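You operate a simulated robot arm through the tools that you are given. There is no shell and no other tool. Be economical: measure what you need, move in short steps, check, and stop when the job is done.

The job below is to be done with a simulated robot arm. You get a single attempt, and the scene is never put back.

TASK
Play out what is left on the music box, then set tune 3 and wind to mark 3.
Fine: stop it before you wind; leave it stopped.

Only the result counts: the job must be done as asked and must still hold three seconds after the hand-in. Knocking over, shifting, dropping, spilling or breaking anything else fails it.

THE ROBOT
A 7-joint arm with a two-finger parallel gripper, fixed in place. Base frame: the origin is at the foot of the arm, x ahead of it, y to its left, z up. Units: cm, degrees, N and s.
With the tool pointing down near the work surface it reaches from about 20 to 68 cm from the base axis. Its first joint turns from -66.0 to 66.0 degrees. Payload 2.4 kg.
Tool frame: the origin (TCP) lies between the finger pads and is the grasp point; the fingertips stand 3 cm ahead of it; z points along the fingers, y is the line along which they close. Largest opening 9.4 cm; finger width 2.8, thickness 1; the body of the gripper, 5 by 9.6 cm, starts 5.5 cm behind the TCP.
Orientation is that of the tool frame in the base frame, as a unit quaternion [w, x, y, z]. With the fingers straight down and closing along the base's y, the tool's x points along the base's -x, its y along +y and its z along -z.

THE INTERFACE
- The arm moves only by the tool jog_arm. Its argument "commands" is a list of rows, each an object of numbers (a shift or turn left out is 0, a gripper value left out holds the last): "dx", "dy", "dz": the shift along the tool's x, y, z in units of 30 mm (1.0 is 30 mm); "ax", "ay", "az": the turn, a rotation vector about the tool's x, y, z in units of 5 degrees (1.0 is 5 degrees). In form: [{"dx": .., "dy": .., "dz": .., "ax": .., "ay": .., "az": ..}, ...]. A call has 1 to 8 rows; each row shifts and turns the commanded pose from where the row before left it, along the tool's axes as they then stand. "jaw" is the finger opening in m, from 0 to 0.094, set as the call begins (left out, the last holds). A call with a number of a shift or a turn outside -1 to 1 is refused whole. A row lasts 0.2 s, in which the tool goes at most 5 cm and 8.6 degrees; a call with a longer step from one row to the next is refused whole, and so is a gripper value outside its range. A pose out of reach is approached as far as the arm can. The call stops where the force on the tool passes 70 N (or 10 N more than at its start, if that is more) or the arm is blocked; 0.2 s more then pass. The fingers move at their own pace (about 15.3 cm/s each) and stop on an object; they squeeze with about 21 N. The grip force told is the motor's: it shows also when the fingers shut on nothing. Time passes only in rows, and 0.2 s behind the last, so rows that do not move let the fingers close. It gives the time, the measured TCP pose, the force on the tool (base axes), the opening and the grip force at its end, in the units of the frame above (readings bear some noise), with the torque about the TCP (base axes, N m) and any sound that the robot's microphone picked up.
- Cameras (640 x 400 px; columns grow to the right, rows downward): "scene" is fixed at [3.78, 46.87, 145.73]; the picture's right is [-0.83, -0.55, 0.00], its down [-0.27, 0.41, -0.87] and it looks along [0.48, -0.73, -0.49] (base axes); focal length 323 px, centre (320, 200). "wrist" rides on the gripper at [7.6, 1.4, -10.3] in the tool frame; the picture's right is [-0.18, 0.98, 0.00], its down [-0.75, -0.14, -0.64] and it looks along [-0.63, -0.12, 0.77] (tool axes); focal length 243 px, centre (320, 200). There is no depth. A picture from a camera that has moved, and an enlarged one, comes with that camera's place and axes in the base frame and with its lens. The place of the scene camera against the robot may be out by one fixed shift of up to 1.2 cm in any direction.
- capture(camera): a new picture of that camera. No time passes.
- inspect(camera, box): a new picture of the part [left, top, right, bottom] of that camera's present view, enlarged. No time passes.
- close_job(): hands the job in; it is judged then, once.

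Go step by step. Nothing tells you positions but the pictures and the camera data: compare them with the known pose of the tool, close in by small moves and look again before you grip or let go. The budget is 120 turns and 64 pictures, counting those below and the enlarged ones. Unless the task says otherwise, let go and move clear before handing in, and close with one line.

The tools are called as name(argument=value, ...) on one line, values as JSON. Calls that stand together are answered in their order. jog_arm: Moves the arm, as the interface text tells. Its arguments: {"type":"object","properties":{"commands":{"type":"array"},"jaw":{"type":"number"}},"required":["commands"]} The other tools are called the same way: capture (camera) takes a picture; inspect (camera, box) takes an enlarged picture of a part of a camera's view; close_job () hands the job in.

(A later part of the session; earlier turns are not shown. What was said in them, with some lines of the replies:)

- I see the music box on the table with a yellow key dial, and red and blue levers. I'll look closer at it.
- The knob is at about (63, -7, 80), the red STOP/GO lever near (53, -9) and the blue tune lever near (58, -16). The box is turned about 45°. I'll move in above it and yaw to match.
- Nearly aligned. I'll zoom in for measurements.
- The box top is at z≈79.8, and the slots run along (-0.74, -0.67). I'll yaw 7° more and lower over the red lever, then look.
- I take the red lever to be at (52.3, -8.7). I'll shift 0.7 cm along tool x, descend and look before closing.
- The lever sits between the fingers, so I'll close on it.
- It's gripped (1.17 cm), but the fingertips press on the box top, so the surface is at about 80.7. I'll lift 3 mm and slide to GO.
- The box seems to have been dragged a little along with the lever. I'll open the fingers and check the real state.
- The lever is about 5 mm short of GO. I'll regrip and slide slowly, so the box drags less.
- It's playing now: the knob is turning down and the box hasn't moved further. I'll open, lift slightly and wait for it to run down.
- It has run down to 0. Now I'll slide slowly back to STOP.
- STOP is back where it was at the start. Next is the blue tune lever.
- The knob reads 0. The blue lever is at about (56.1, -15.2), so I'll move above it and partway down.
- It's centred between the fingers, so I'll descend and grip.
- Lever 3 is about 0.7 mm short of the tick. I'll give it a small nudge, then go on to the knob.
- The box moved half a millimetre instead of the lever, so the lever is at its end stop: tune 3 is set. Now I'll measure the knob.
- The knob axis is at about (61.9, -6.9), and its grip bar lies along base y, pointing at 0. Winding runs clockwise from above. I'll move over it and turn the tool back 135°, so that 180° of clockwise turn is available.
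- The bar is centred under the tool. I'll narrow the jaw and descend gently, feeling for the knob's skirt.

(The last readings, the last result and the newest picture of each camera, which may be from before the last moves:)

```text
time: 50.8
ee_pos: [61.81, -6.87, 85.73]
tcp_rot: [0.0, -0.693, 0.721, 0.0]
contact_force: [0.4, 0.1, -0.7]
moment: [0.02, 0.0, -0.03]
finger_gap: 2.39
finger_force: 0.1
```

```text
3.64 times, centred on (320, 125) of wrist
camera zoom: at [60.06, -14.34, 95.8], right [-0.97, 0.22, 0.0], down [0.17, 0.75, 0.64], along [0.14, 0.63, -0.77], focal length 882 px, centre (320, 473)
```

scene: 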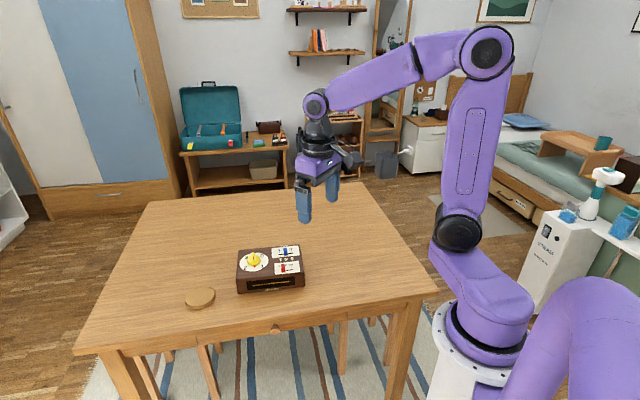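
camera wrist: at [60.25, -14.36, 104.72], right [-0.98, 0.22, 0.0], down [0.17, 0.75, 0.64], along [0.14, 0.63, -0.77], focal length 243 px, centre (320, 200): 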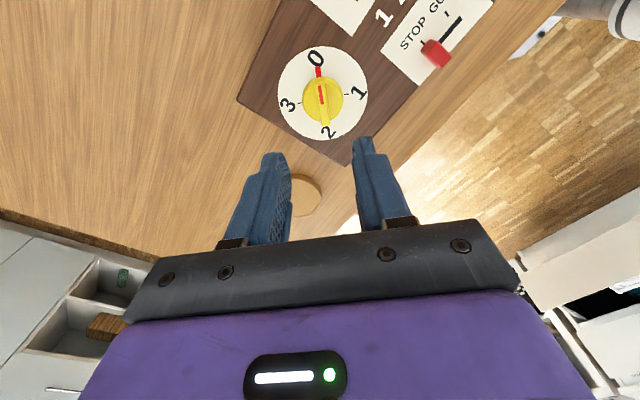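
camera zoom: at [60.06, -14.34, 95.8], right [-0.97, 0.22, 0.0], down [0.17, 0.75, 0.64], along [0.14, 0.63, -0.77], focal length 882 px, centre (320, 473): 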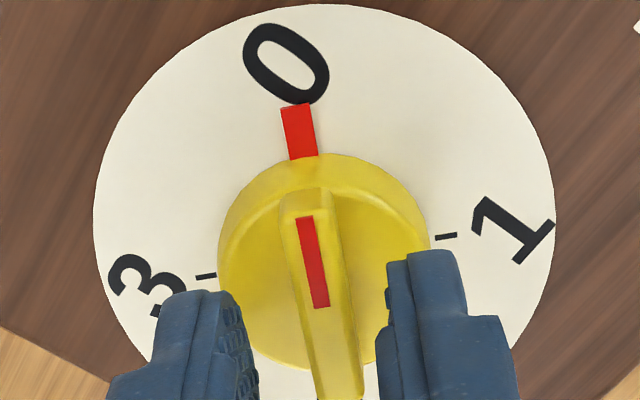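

Still above the skirt. I'll go down in small steps.

jog_arm(commands=[{"dz": 0.1}, {"dz": 0.1}, {}])

jog_arm(commands=[{"dz": 0.05}, {"dz": 0.05}, {}])

```text
time: 51.6
ee_pos: [61.84, -6.89, 85.12]
tcp_rot: [0.0, -0.693, 0.721, 0.0]
contact_force: [0.4, 1.2, -0.2]
moment: [-0.01, 0.01, -0.01]
finger_gap: 2.39
finger_force: 0.1
```

```text
time: 52.4
ee_pos: [61.76, -6.88, 84.73]
tcp_rot: [0.0, -0.693, 0.721, 0.0]
contact_force: [-0.4, 0.3, 0.4]
moment: [0.03, 0.0, -0.01]
finger_gap: 2.41
finger_force: 0.0
```

inspect(camera="scene", box=[240, 230, 290, 280])

jog_arm(commands=[{"dz": 0.04}, {"dz": 0.04}, {}])

```text
8.00 times, centred on (265, 255) of scene
camera zoom: at [3.78, 46.87, 145.73], right [-0.83, -0.55, 0.0], down [-0.27, 0.41, -0.87], along [0.48, -0.73, -0.49], focal length 2583 px, centre (760, -240)
```

zoom: 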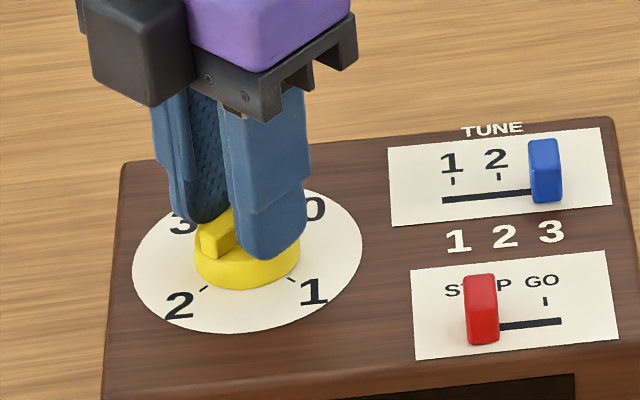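

```text
time: 53.2
ee_pos: [61.79, -6.87, 84.75]
tcp_rot: [0.002, -0.694, 0.72, -0.002]
contact_force: [-1.8, 1.5, 19.4]
moment: [-0.02, 0.35, -0.04]
finger_gap: 2.5
finger_force: 0.6
```

Contact with the skirt at 84.7. I'll back up to about 84.9, then grip the bar.

jog_arm(commands=[{"dz": -0.07}, {"dz": -0.07}, {}])

jog_arm(commands=[{}, {}, {}], jaw=0.0)

inspect(camera="wrist", box=[240, 70, 400, 180])

```text
time: 54.0
ee_pos: [61.65, -6.98, 84.73]
tcp_rot: [0.0, -0.693, 0.721, 0.001]
contact_force: [-0.1, 0.6, -0.3]
moment: [-0.03, -0.04, 0.01]
finger_gap: 2.39
finger_force: 0.0
```

```text
time: 54.8
ee_pos: [61.7, -6.83, 84.94]
tcp_rot: [0.0, -0.693, 0.721, 0.0]
contact_force: [0.8, 0.3, 0.0]
moment: [0.19, -0.14, -0.19]
finger_gap: 0.92
finger_force: 21.7
```

```text
3.64 times, centred on (320, 125) of wrist
camera zoom: at [59.92, -14.41, 95.04], right [-0.97, 0.22, 0.0], down [0.17, 0.75, 0.64], along [0.14, 0.63, -0.77], focal length 882 px, centre (320, 473)
```

zoom: 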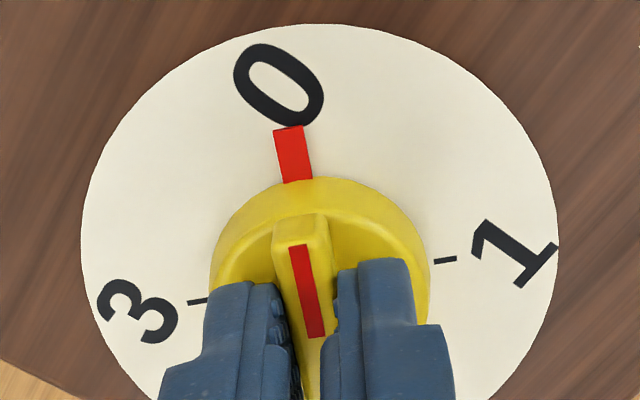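

The bar is gripped at 0.92 cm. I'll turn clockwise gently and check.

jog_arm(commands=[{"az": 0.6}, {"az": 0.6}, {"az": 0.6}, {"az": 0.6}, {"az": 0.6}, {"az": 0.6}, {"az": 0.6}, {"az": 0.6}])

inspect(camera="scene", box=[225, 225, 325, 300])

```text
time: 56.6
ee_pos: [61.54, -6.91, 84.93]
tcp_rot: [0.001, -0.527, 0.85, 0.0]
contact_force: [-5.6, -4.1, 0.4]
moment: [-0.25, 0.23, 0.02]
finger_gap: 0.88
finger_force: 21.0
```

```text
5.33 times, centred on (275, 262) of scene
camera zoom: at [3.77, 46.86, 145.73], right [-0.83, -0.55, 0.0], down [-0.27, 0.41, -0.87], along [0.48, -0.73, -0.49], focal length 1722 px, centre (560, -133)
```

zoom: 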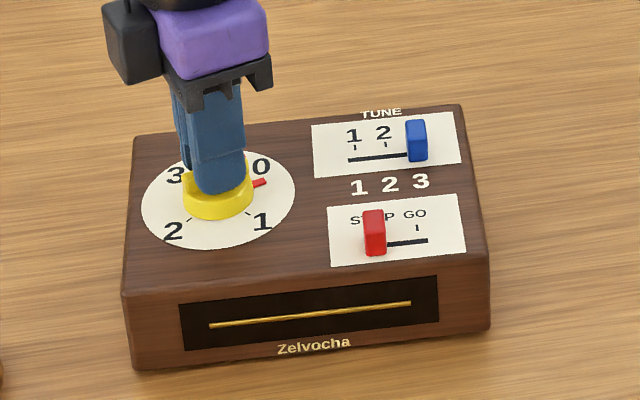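

jog_arm(commands=[{"az": 0.6}, {"az": 0.6}, {"az": 0.6}, {"az": 0.6}, {"az": 0.6}, {"az": 0.6}, {"az": 0.6}, {"az": 0.6}])

jog_arm(commands=[{"az": 0.6}, {"az": 0.6}, {"az": 0.6}, {"az": 0.6}, {"az": 0.6}, {"az": 0.6}, {"az": 0.6}, {"az": 0.6}])

inspect(camera="scene", box=[225, 225, 325, 300])

```text
time: 58.4
ee_pos: [61.73, -6.77, 84.86]
tcp_rot: [0.0, -0.34, 0.94, 0.0]
contact_force: [2.9, 4.1, 0.4]
moment: [-0.08, 0.09, -0.03]
finger_gap: 0.87
finger_force: 21.1
```

```text
time: 60.2
ee_pos: [61.71, -6.92, 84.94]
tcp_rot: [0.0, -0.136, 0.991, 0.0]
contact_force: [2.4, -0.4, 0.8]
moment: [0.18, -0.7, -0.02]
finger_gap: 0.89
finger_force: 20.6
```

```text
5.33 times, centred on (275, 262) of scene
camera zoom: at [3.78, 46.87, 145.73], right [-0.83, -0.55, 0.0], down [-0.27, 0.41, -0.87], along [0.48, -0.73, -0.49], focal length 1722 px, centre (560, -133)
```

zoom: 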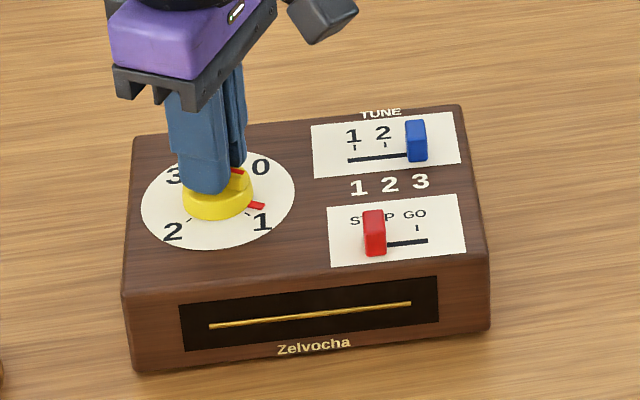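

Smooth, and the box is still. Continuing.

jog_arm(commands=[{"az": 0.6}, {"az": 0.6}, {"az": 0.6}, {"az": 0.6}, {"az": 0.6}, {"az": 0.6}, {"az": 0.6}, {"az": 0.6}])

jog_arm(commands=[{"az": 0.6}, {"az": 0.6}, {"az": 0.6}, {"az": 0.6}, {"az": 0.6}, {"az": 0.6}, {"az": 0.6}, {"az": 0.6}])

jog_arm(commands=[{"az": 0.6}, {"az": 0.6}, {"az": 0.6}, {"az": 0.6}, {"az": 0.6}, {"az": 0.6}, {"az": 0.6}, {"az": 0.6}])

jog_arm(commands=[{"az": 0.6}, {"az": 0.6}, {"az": 0.6}, {"az": 0.6}, {"az": 0.6}, {"az": 0.6}, {"az": 0.6}, {"az": 0.6}])

inspect(camera="scene", box=[225, 225, 325, 300])

```text
time: 62.0
ee_pos: [61.57, -6.83, 84.95]
tcp_rot: [0.0, 0.072, 0.997, 0.0]
contact_force: [3.2, -1.9, 2.1]
moment: [0.07, 0.55, 0.01]
finger_gap: 0.87
finger_force: 21.2
```

```text
time: 63.8
ee_pos: [61.65, -6.89, 84.87]
tcp_rot: [0.0, 0.277, 0.961, 0.0]
contact_force: [-1.1, -2.7, 0.4]
moment: [0.01, 0.17, -0.02]
finger_gap: 0.86
finger_force: 20.6
```

```text
time: 65.6
ee_pos: [61.72, -6.91, 84.96]
tcp_rot: [0.0, 0.472, 0.882, 0.0]
contact_force: [-5.7, -2.8, 5.3]
moment: [0.44, 0.53, 0.03]
finger_gap: 0.91
finger_force: 20.8
```

```text
time: 67.4
ee_pos: [61.69, -6.83, 84.87]
tcp_rot: [0.0, 0.644, 0.765, 0.0]
contact_force: [0.1, -1.7, 0.0]
moment: [-0.48, -0.12, -0.04]
finger_gap: 0.87
finger_force: 21.3
```

```text
5.33 times, centred on (275, 262) of scene
camera zoom: at [3.79, 46.86, 145.73], right [-0.83, -0.55, 0.0], down [-0.27, 0.41, -0.87], along [0.48, -0.73, -0.49], focal length 1722 px, centre (560, -133)
```

zoom: 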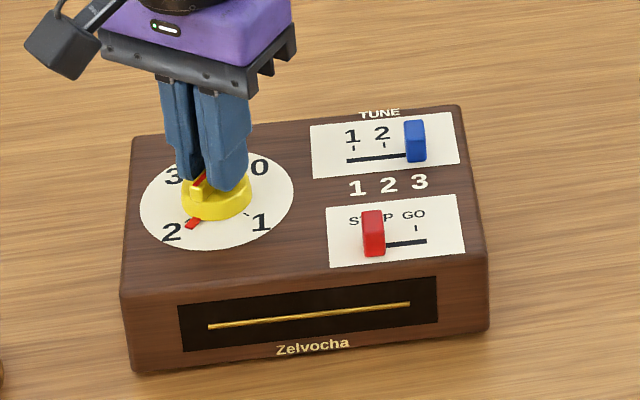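

It's at about 168°, just short of mark 2. I'll turn 12° more, then release, turn back 180° above the knob and regrip.

jog_arm(commands=[{"az": 0.6}, {"az": 0.6}, {"az": 0.6}, {"az": 0.6}, {}])

jog_arm(commands=[{}, {}, {"dz": -0.4}, {"dz": -0.6}, {}], jaw=0.024)

jog_arm(commands=[{"az": -1}, {"az": -1}, {"az": -1}, {"az": -1}, {"az": -1}, {"az": -1}, {"az": -1}, {"az": -1}])

jog_arm(commands=[{"az": -1}, {"az": -1}, {"az": -1}, {"az": -1}, {"az": -1}, {"az": -1}, {"az": -1}, {"az": -1}])

jog_arm(commands=[{"az": -1}, {"az": -1}, {"az": -1}, {"az": -1}, {"az": -1}, {"az": -1}, {"az": -1}, {"az": -1}])

jog_arm(commands=[{"az": -1}, {"az": -1}, {"az": -1}, {"az": -1}, {"az": -1}, {"az": -1}, {"az": -1}, {"az": -1}])

jog_arm(commands=[{"az": -1}, {"az": -1}, {"az": -1}, {"az": -1}, {}, {}])

inspect(camera="wrist", box=[240, 70, 400, 180])

```text
time: 68.6
ee_pos: [61.65, -6.77, 84.92]
tcp_rot: [0.0, 0.721, 0.692, 0.0]
contact_force: [-0.5, -0.1, 0.9]
moment: [0.31, -0.04, -0.02]
finger_gap: 0.88
finger_force: 21.5
```

```text
time: 69.8
ee_pos: [61.66, -6.8, 87.95]
tcp_rot: [0.0, 0.721, 0.693, 0.0]
contact_force: [-0.3, -0.4, 0.5]
moment: [0.02, 0.01, 0.02]
finger_gap: 2.42
finger_force: 0.0
```

```text
time: 71.6
ee_pos: [61.72, -6.88, 87.82]
tcp_rot: [-0.001, 0.439, 0.899, 0.0]
contact_force: [-0.3, 0.4, -0.5]
moment: [-0.04, 0.01, 0.0]
finger_gap: 2.41
finger_force: 0.0
```

```text
time: 73.4
ee_pos: [61.66, -6.81, 87.88]
tcp_rot: [0.0, 0.105, 0.994, 0.0]
contact_force: [-0.3, -0.5, 0.4]
moment: [0.04, -0.02, 0.01]
finger_gap: 2.4
finger_force: 0.1
```

```text
time: 75.2
ee_pos: [61.63, -6.7, 87.91]
tcp_rot: [0.001, -0.241, 0.97, 0.0]
contact_force: [0.4, -0.6, 0.6]
moment: [0.0, -0.01, 0.02]
finger_gap: 2.39
finger_force: 0.1
```

```text
time: 77.0
ee_pos: [61.67, -6.81, 87.91]
tcp_rot: [0.0, -0.559, 0.829, 0.001]
contact_force: [0.4, -0.8, -0.2]
moment: [-0.01, 0.01, 0.0]
finger_gap: 2.4
finger_force: 0.1
```

```text
time: 78.4
ee_pos: [61.62, -6.76, 88.01]
tcp_rot: [0.0, -0.693, 0.721, 0.0]
contact_force: [-0.1, -0.9, 0.4]
moment: [0.01, 0.01, 0.02]
finger_gap: 2.42
finger_force: 0.1
```

```text
3.64 times, centred on (320, 125) of wrist
camera zoom: at [59.97, -14.37, 98.04], right [-0.98, 0.22, 0.0], down [0.17, 0.75, 0.64], along [0.14, 0.63, -0.77], focal length 882 px, centre (320, 473)
```

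zoom: 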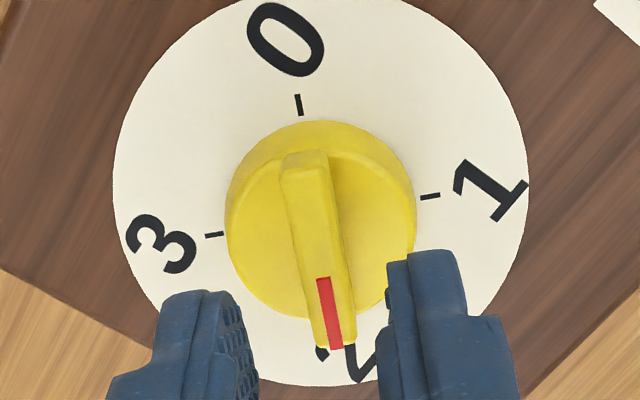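

The knob holds at 2. I'll regrip and turn 90° more.

jog_arm(commands=[{"dz": 0.5}, {"dz": 0.3}, {"dz": 0.2}, {}])

jog_arm(commands=[{}, {}, {}], jaw=0.0)

jog_arm(commands=[{"az": 0.6}, {"az": 0.6}, {"az": 0.6}, {"az": 0.6}, {"az": 0.6}, {"az": 0.6}, {"az": 0.6}, {"az": 0.6}])

jog_arm(commands=[{"az": 0.6}, {"az": 0.6}, {"az": 0.6}, {"az": 0.6}, {"az": 0.6}, {"az": 0.6}, {"az": 0.6}, {"az": 0.6}])

jog_arm(commands=[{"az": 0.6}, {"az": 0.6}, {"az": 0.6}, {"az": 0.6}, {"az": 0.6}, {"az": 0.6}, {"az": 0.6}, {"az": 0.6}])

jog_arm(commands=[{"az": 0.6}, {"az": 0.6}, {"az": 0.6}, {"az": 0.6}, {"az": 0.6}, {}])

inspect(camera="scene", box=[225, 225, 325, 300])

inspect(camera="wrist", box=[240, 70, 400, 180])

```text
time: 79.4
ee_pos: [61.82, -6.82, 85.1]
tcp_rot: [-0.001, -0.693, 0.721, 0.0]
contact_force: [-1.0, -0.7, -0.4]
moment: [-0.02, 0.03, 0.05]
finger_gap: 2.4
finger_force: 0.0
```

```text
time: 80.2
ee_pos: [61.57, -6.85, 84.96]
tcp_rot: [0.001, -0.693, 0.721, 0.0]
contact_force: [2.8, -0.7, 0.5]
moment: [0.13, -0.09, -0.04]
finger_gap: 0.88
finger_force: 20.7
```

```text
time: 82.0
ee_pos: [61.62, -6.83, 85.02]
tcp_rot: [0.0, -0.528, 0.849, -0.001]
contact_force: [-4.9, -0.7, 17.4]
moment: [-0.14, 0.21, 0.04]
finger_gap: 0.89
finger_force: 20.7
```

```text
time: 83.8
ee_pos: [61.67, -6.81, 84.9]
tcp_rot: [0.001, -0.34, 0.94, 0.001]
contact_force: [-1.2, 1.1, 13.2]
moment: [-0.15, 0.23, -0.04]
finger_gap: 0.91
finger_force: 21.3
```

```text
time: 85.6
ee_pos: [61.73, -6.84, 84.91]
tcp_rot: [0.0, -0.138, 0.99, 0.0]
contact_force: [2.2, 3.2, 3.1]
moment: [0.08, -0.14, 0.05]
finger_gap: 0.91
finger_force: 20.9
```

```text
time: 87.0
ee_pos: [61.72, -6.8, 84.93]
tcp_rot: [0.0, -0.006, 1.0, 0.0]
contact_force: [1.6, 4.9, 7.2]
moment: [0.11, 0.53, -0.03]
finger_gap: 0.88
finger_force: 21.0
```

```text
5.33 times, centred on (275, 262) of scene
camera zoom: at [3.77, 46.88, 145.73], right [-0.83, -0.55, 0.0], down [-0.27, 0.41, -0.87], along [0.48, -0.73, -0.49], focal length 1722 px, centre (560, -133)
```

zoom: 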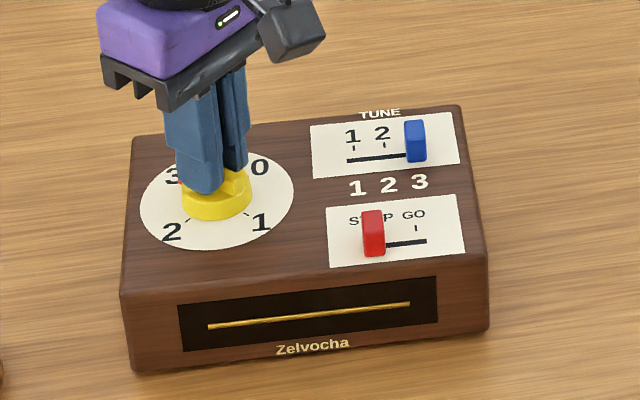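

```text
3.64 times, centred on (320, 125) of wrist
camera zoom: at [54.05, -5.45, 95.07], right [0.17, 0.99, 0.0], down [0.76, -0.13, 0.64], along [0.63, -0.11, -0.77], focal length 882 px, centre (320, 473)
```

zoom: 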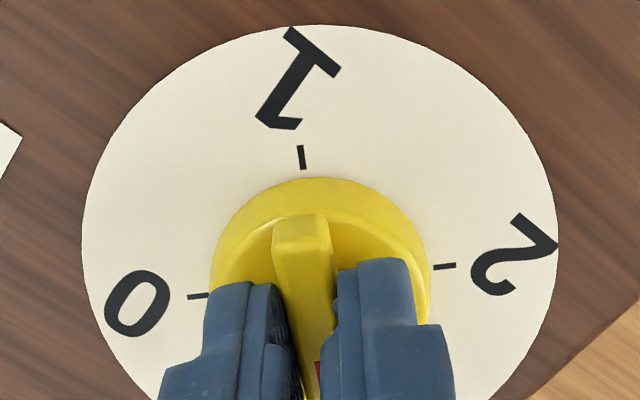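

About 3° to go. I'll finish the turn, release, lift and inspect.

jog_arm(commands=[{"az": 0.3}, {"az": 0.3}, {}, {}])

jog_arm(commands=[{}, {}, {"dz": -0.4}, {"dz": -0.6}, {"dz": -1}, {}], jaw=0.024)

inspect(camera="wrist", box=[240, 60, 400, 190])

inspect(camera="scene", box=[240, 235, 320, 290])

```text
time: 88.0
ee_pos: [61.65, -6.77, 84.91]
tcp_rot: [0.0, 0.02, 1.0, 0.0]
contact_force: [2.0, 7.0, 1.0]
moment: [0.23, -0.04, -0.01]
finger_gap: 0.88
finger_force: 20.9
```

```text
time: 89.4
ee_pos: [61.56, -6.73, 90.85]
tcp_rot: [0.0, 0.019, 1.0, -0.001]
contact_force: [-0.4, 0.0, 0.2]
moment: [-0.02, 0.02, 0.0]
finger_gap: 2.4
finger_force: 0.1
```

```text
3.08 times, centred on (320, 125) of wrist
camera zoom: at [54.04, -5.02, 101.05], right [0.22, 0.97, 0.0], down [0.75, -0.17, 0.64], along [0.63, -0.14, -0.77], focal length 746 px, centre (320, 431)
```

zoom: 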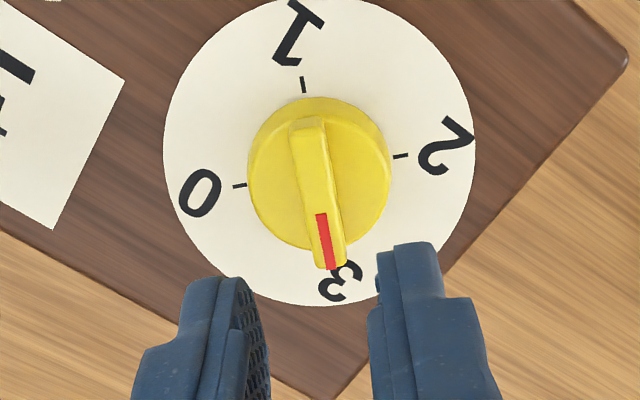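

```text
7.27 times, centred on (280, 262) of scene
camera zoom: at [3.78, 46.87, 145.73], right [-0.83, -0.55, 0.0], down [-0.27, 0.41, -0.87], along [0.48, -0.73, -0.49], focal length 2348 px, centre (611, -254)
```

zoom: 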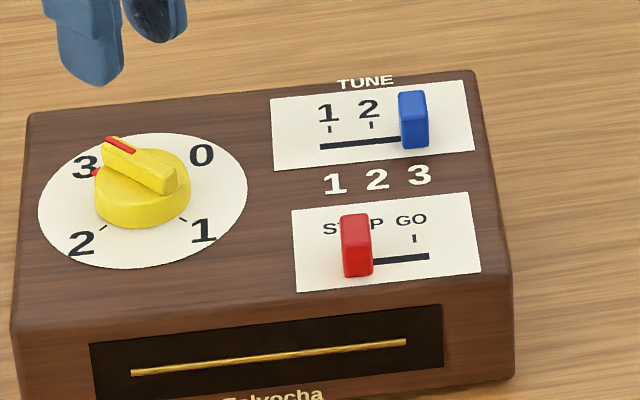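

inspect(camera="scene", box=[243, 248, 275, 272])

jog_arm(commands=[{"dz": -1}, {"dz": -1}, {"dz": -1}, {}, {}, {}, {}, {}])

inspect(camera="wrist", box=[250, 40, 390, 150])

```text
16.00 times, centred on (259, 260) of scene
camera zoom: at [3.78, 46.87, 145.73], right [-0.83, -0.55, 0.0], down [-0.27, 0.41, -0.87], along [0.48, -0.73, -0.49], focal length 5166 px, centre (1296, -760)
```

zoom: 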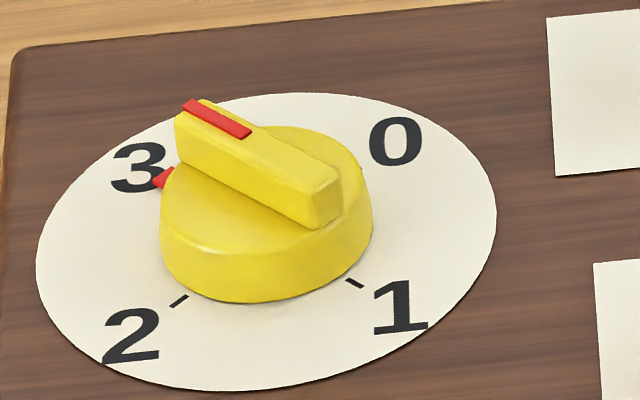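

```text
time: 91.2
ee_pos: [61.63, -6.7, 100.11]
tcp_rot: [0.0, 0.019, 1.0, -0.001]
contact_force: [-0.5, 0.0, -0.5]
moment: [-0.02, -0.03, 0.01]
finger_gap: 2.39
finger_force: 0.1
```

```text
3.64 times, centred on (320, 95) of wrist
camera zoom: at [54.07, -4.95, 110.18], right [0.22, 0.97, 0.0], down [0.75, -0.17, 0.64], along [0.63, -0.14, -0.77], focal length 882 px, centre (320, 582)
```

zoom: 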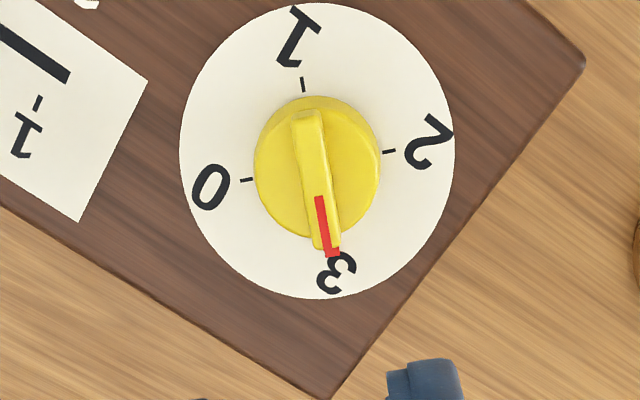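

The knob points at 3 and holds. Tune is at 3, the lever is on STOP, and the gripper is clear, so I'm handing in.

close_job()

```text
The job is handed in.
```

The music box has been played out and stopped, set to tune 3, and wound to mark 3, and I've handed the job in. The box slid about 7 mm on the table when I first moved the STOP/GO lever.
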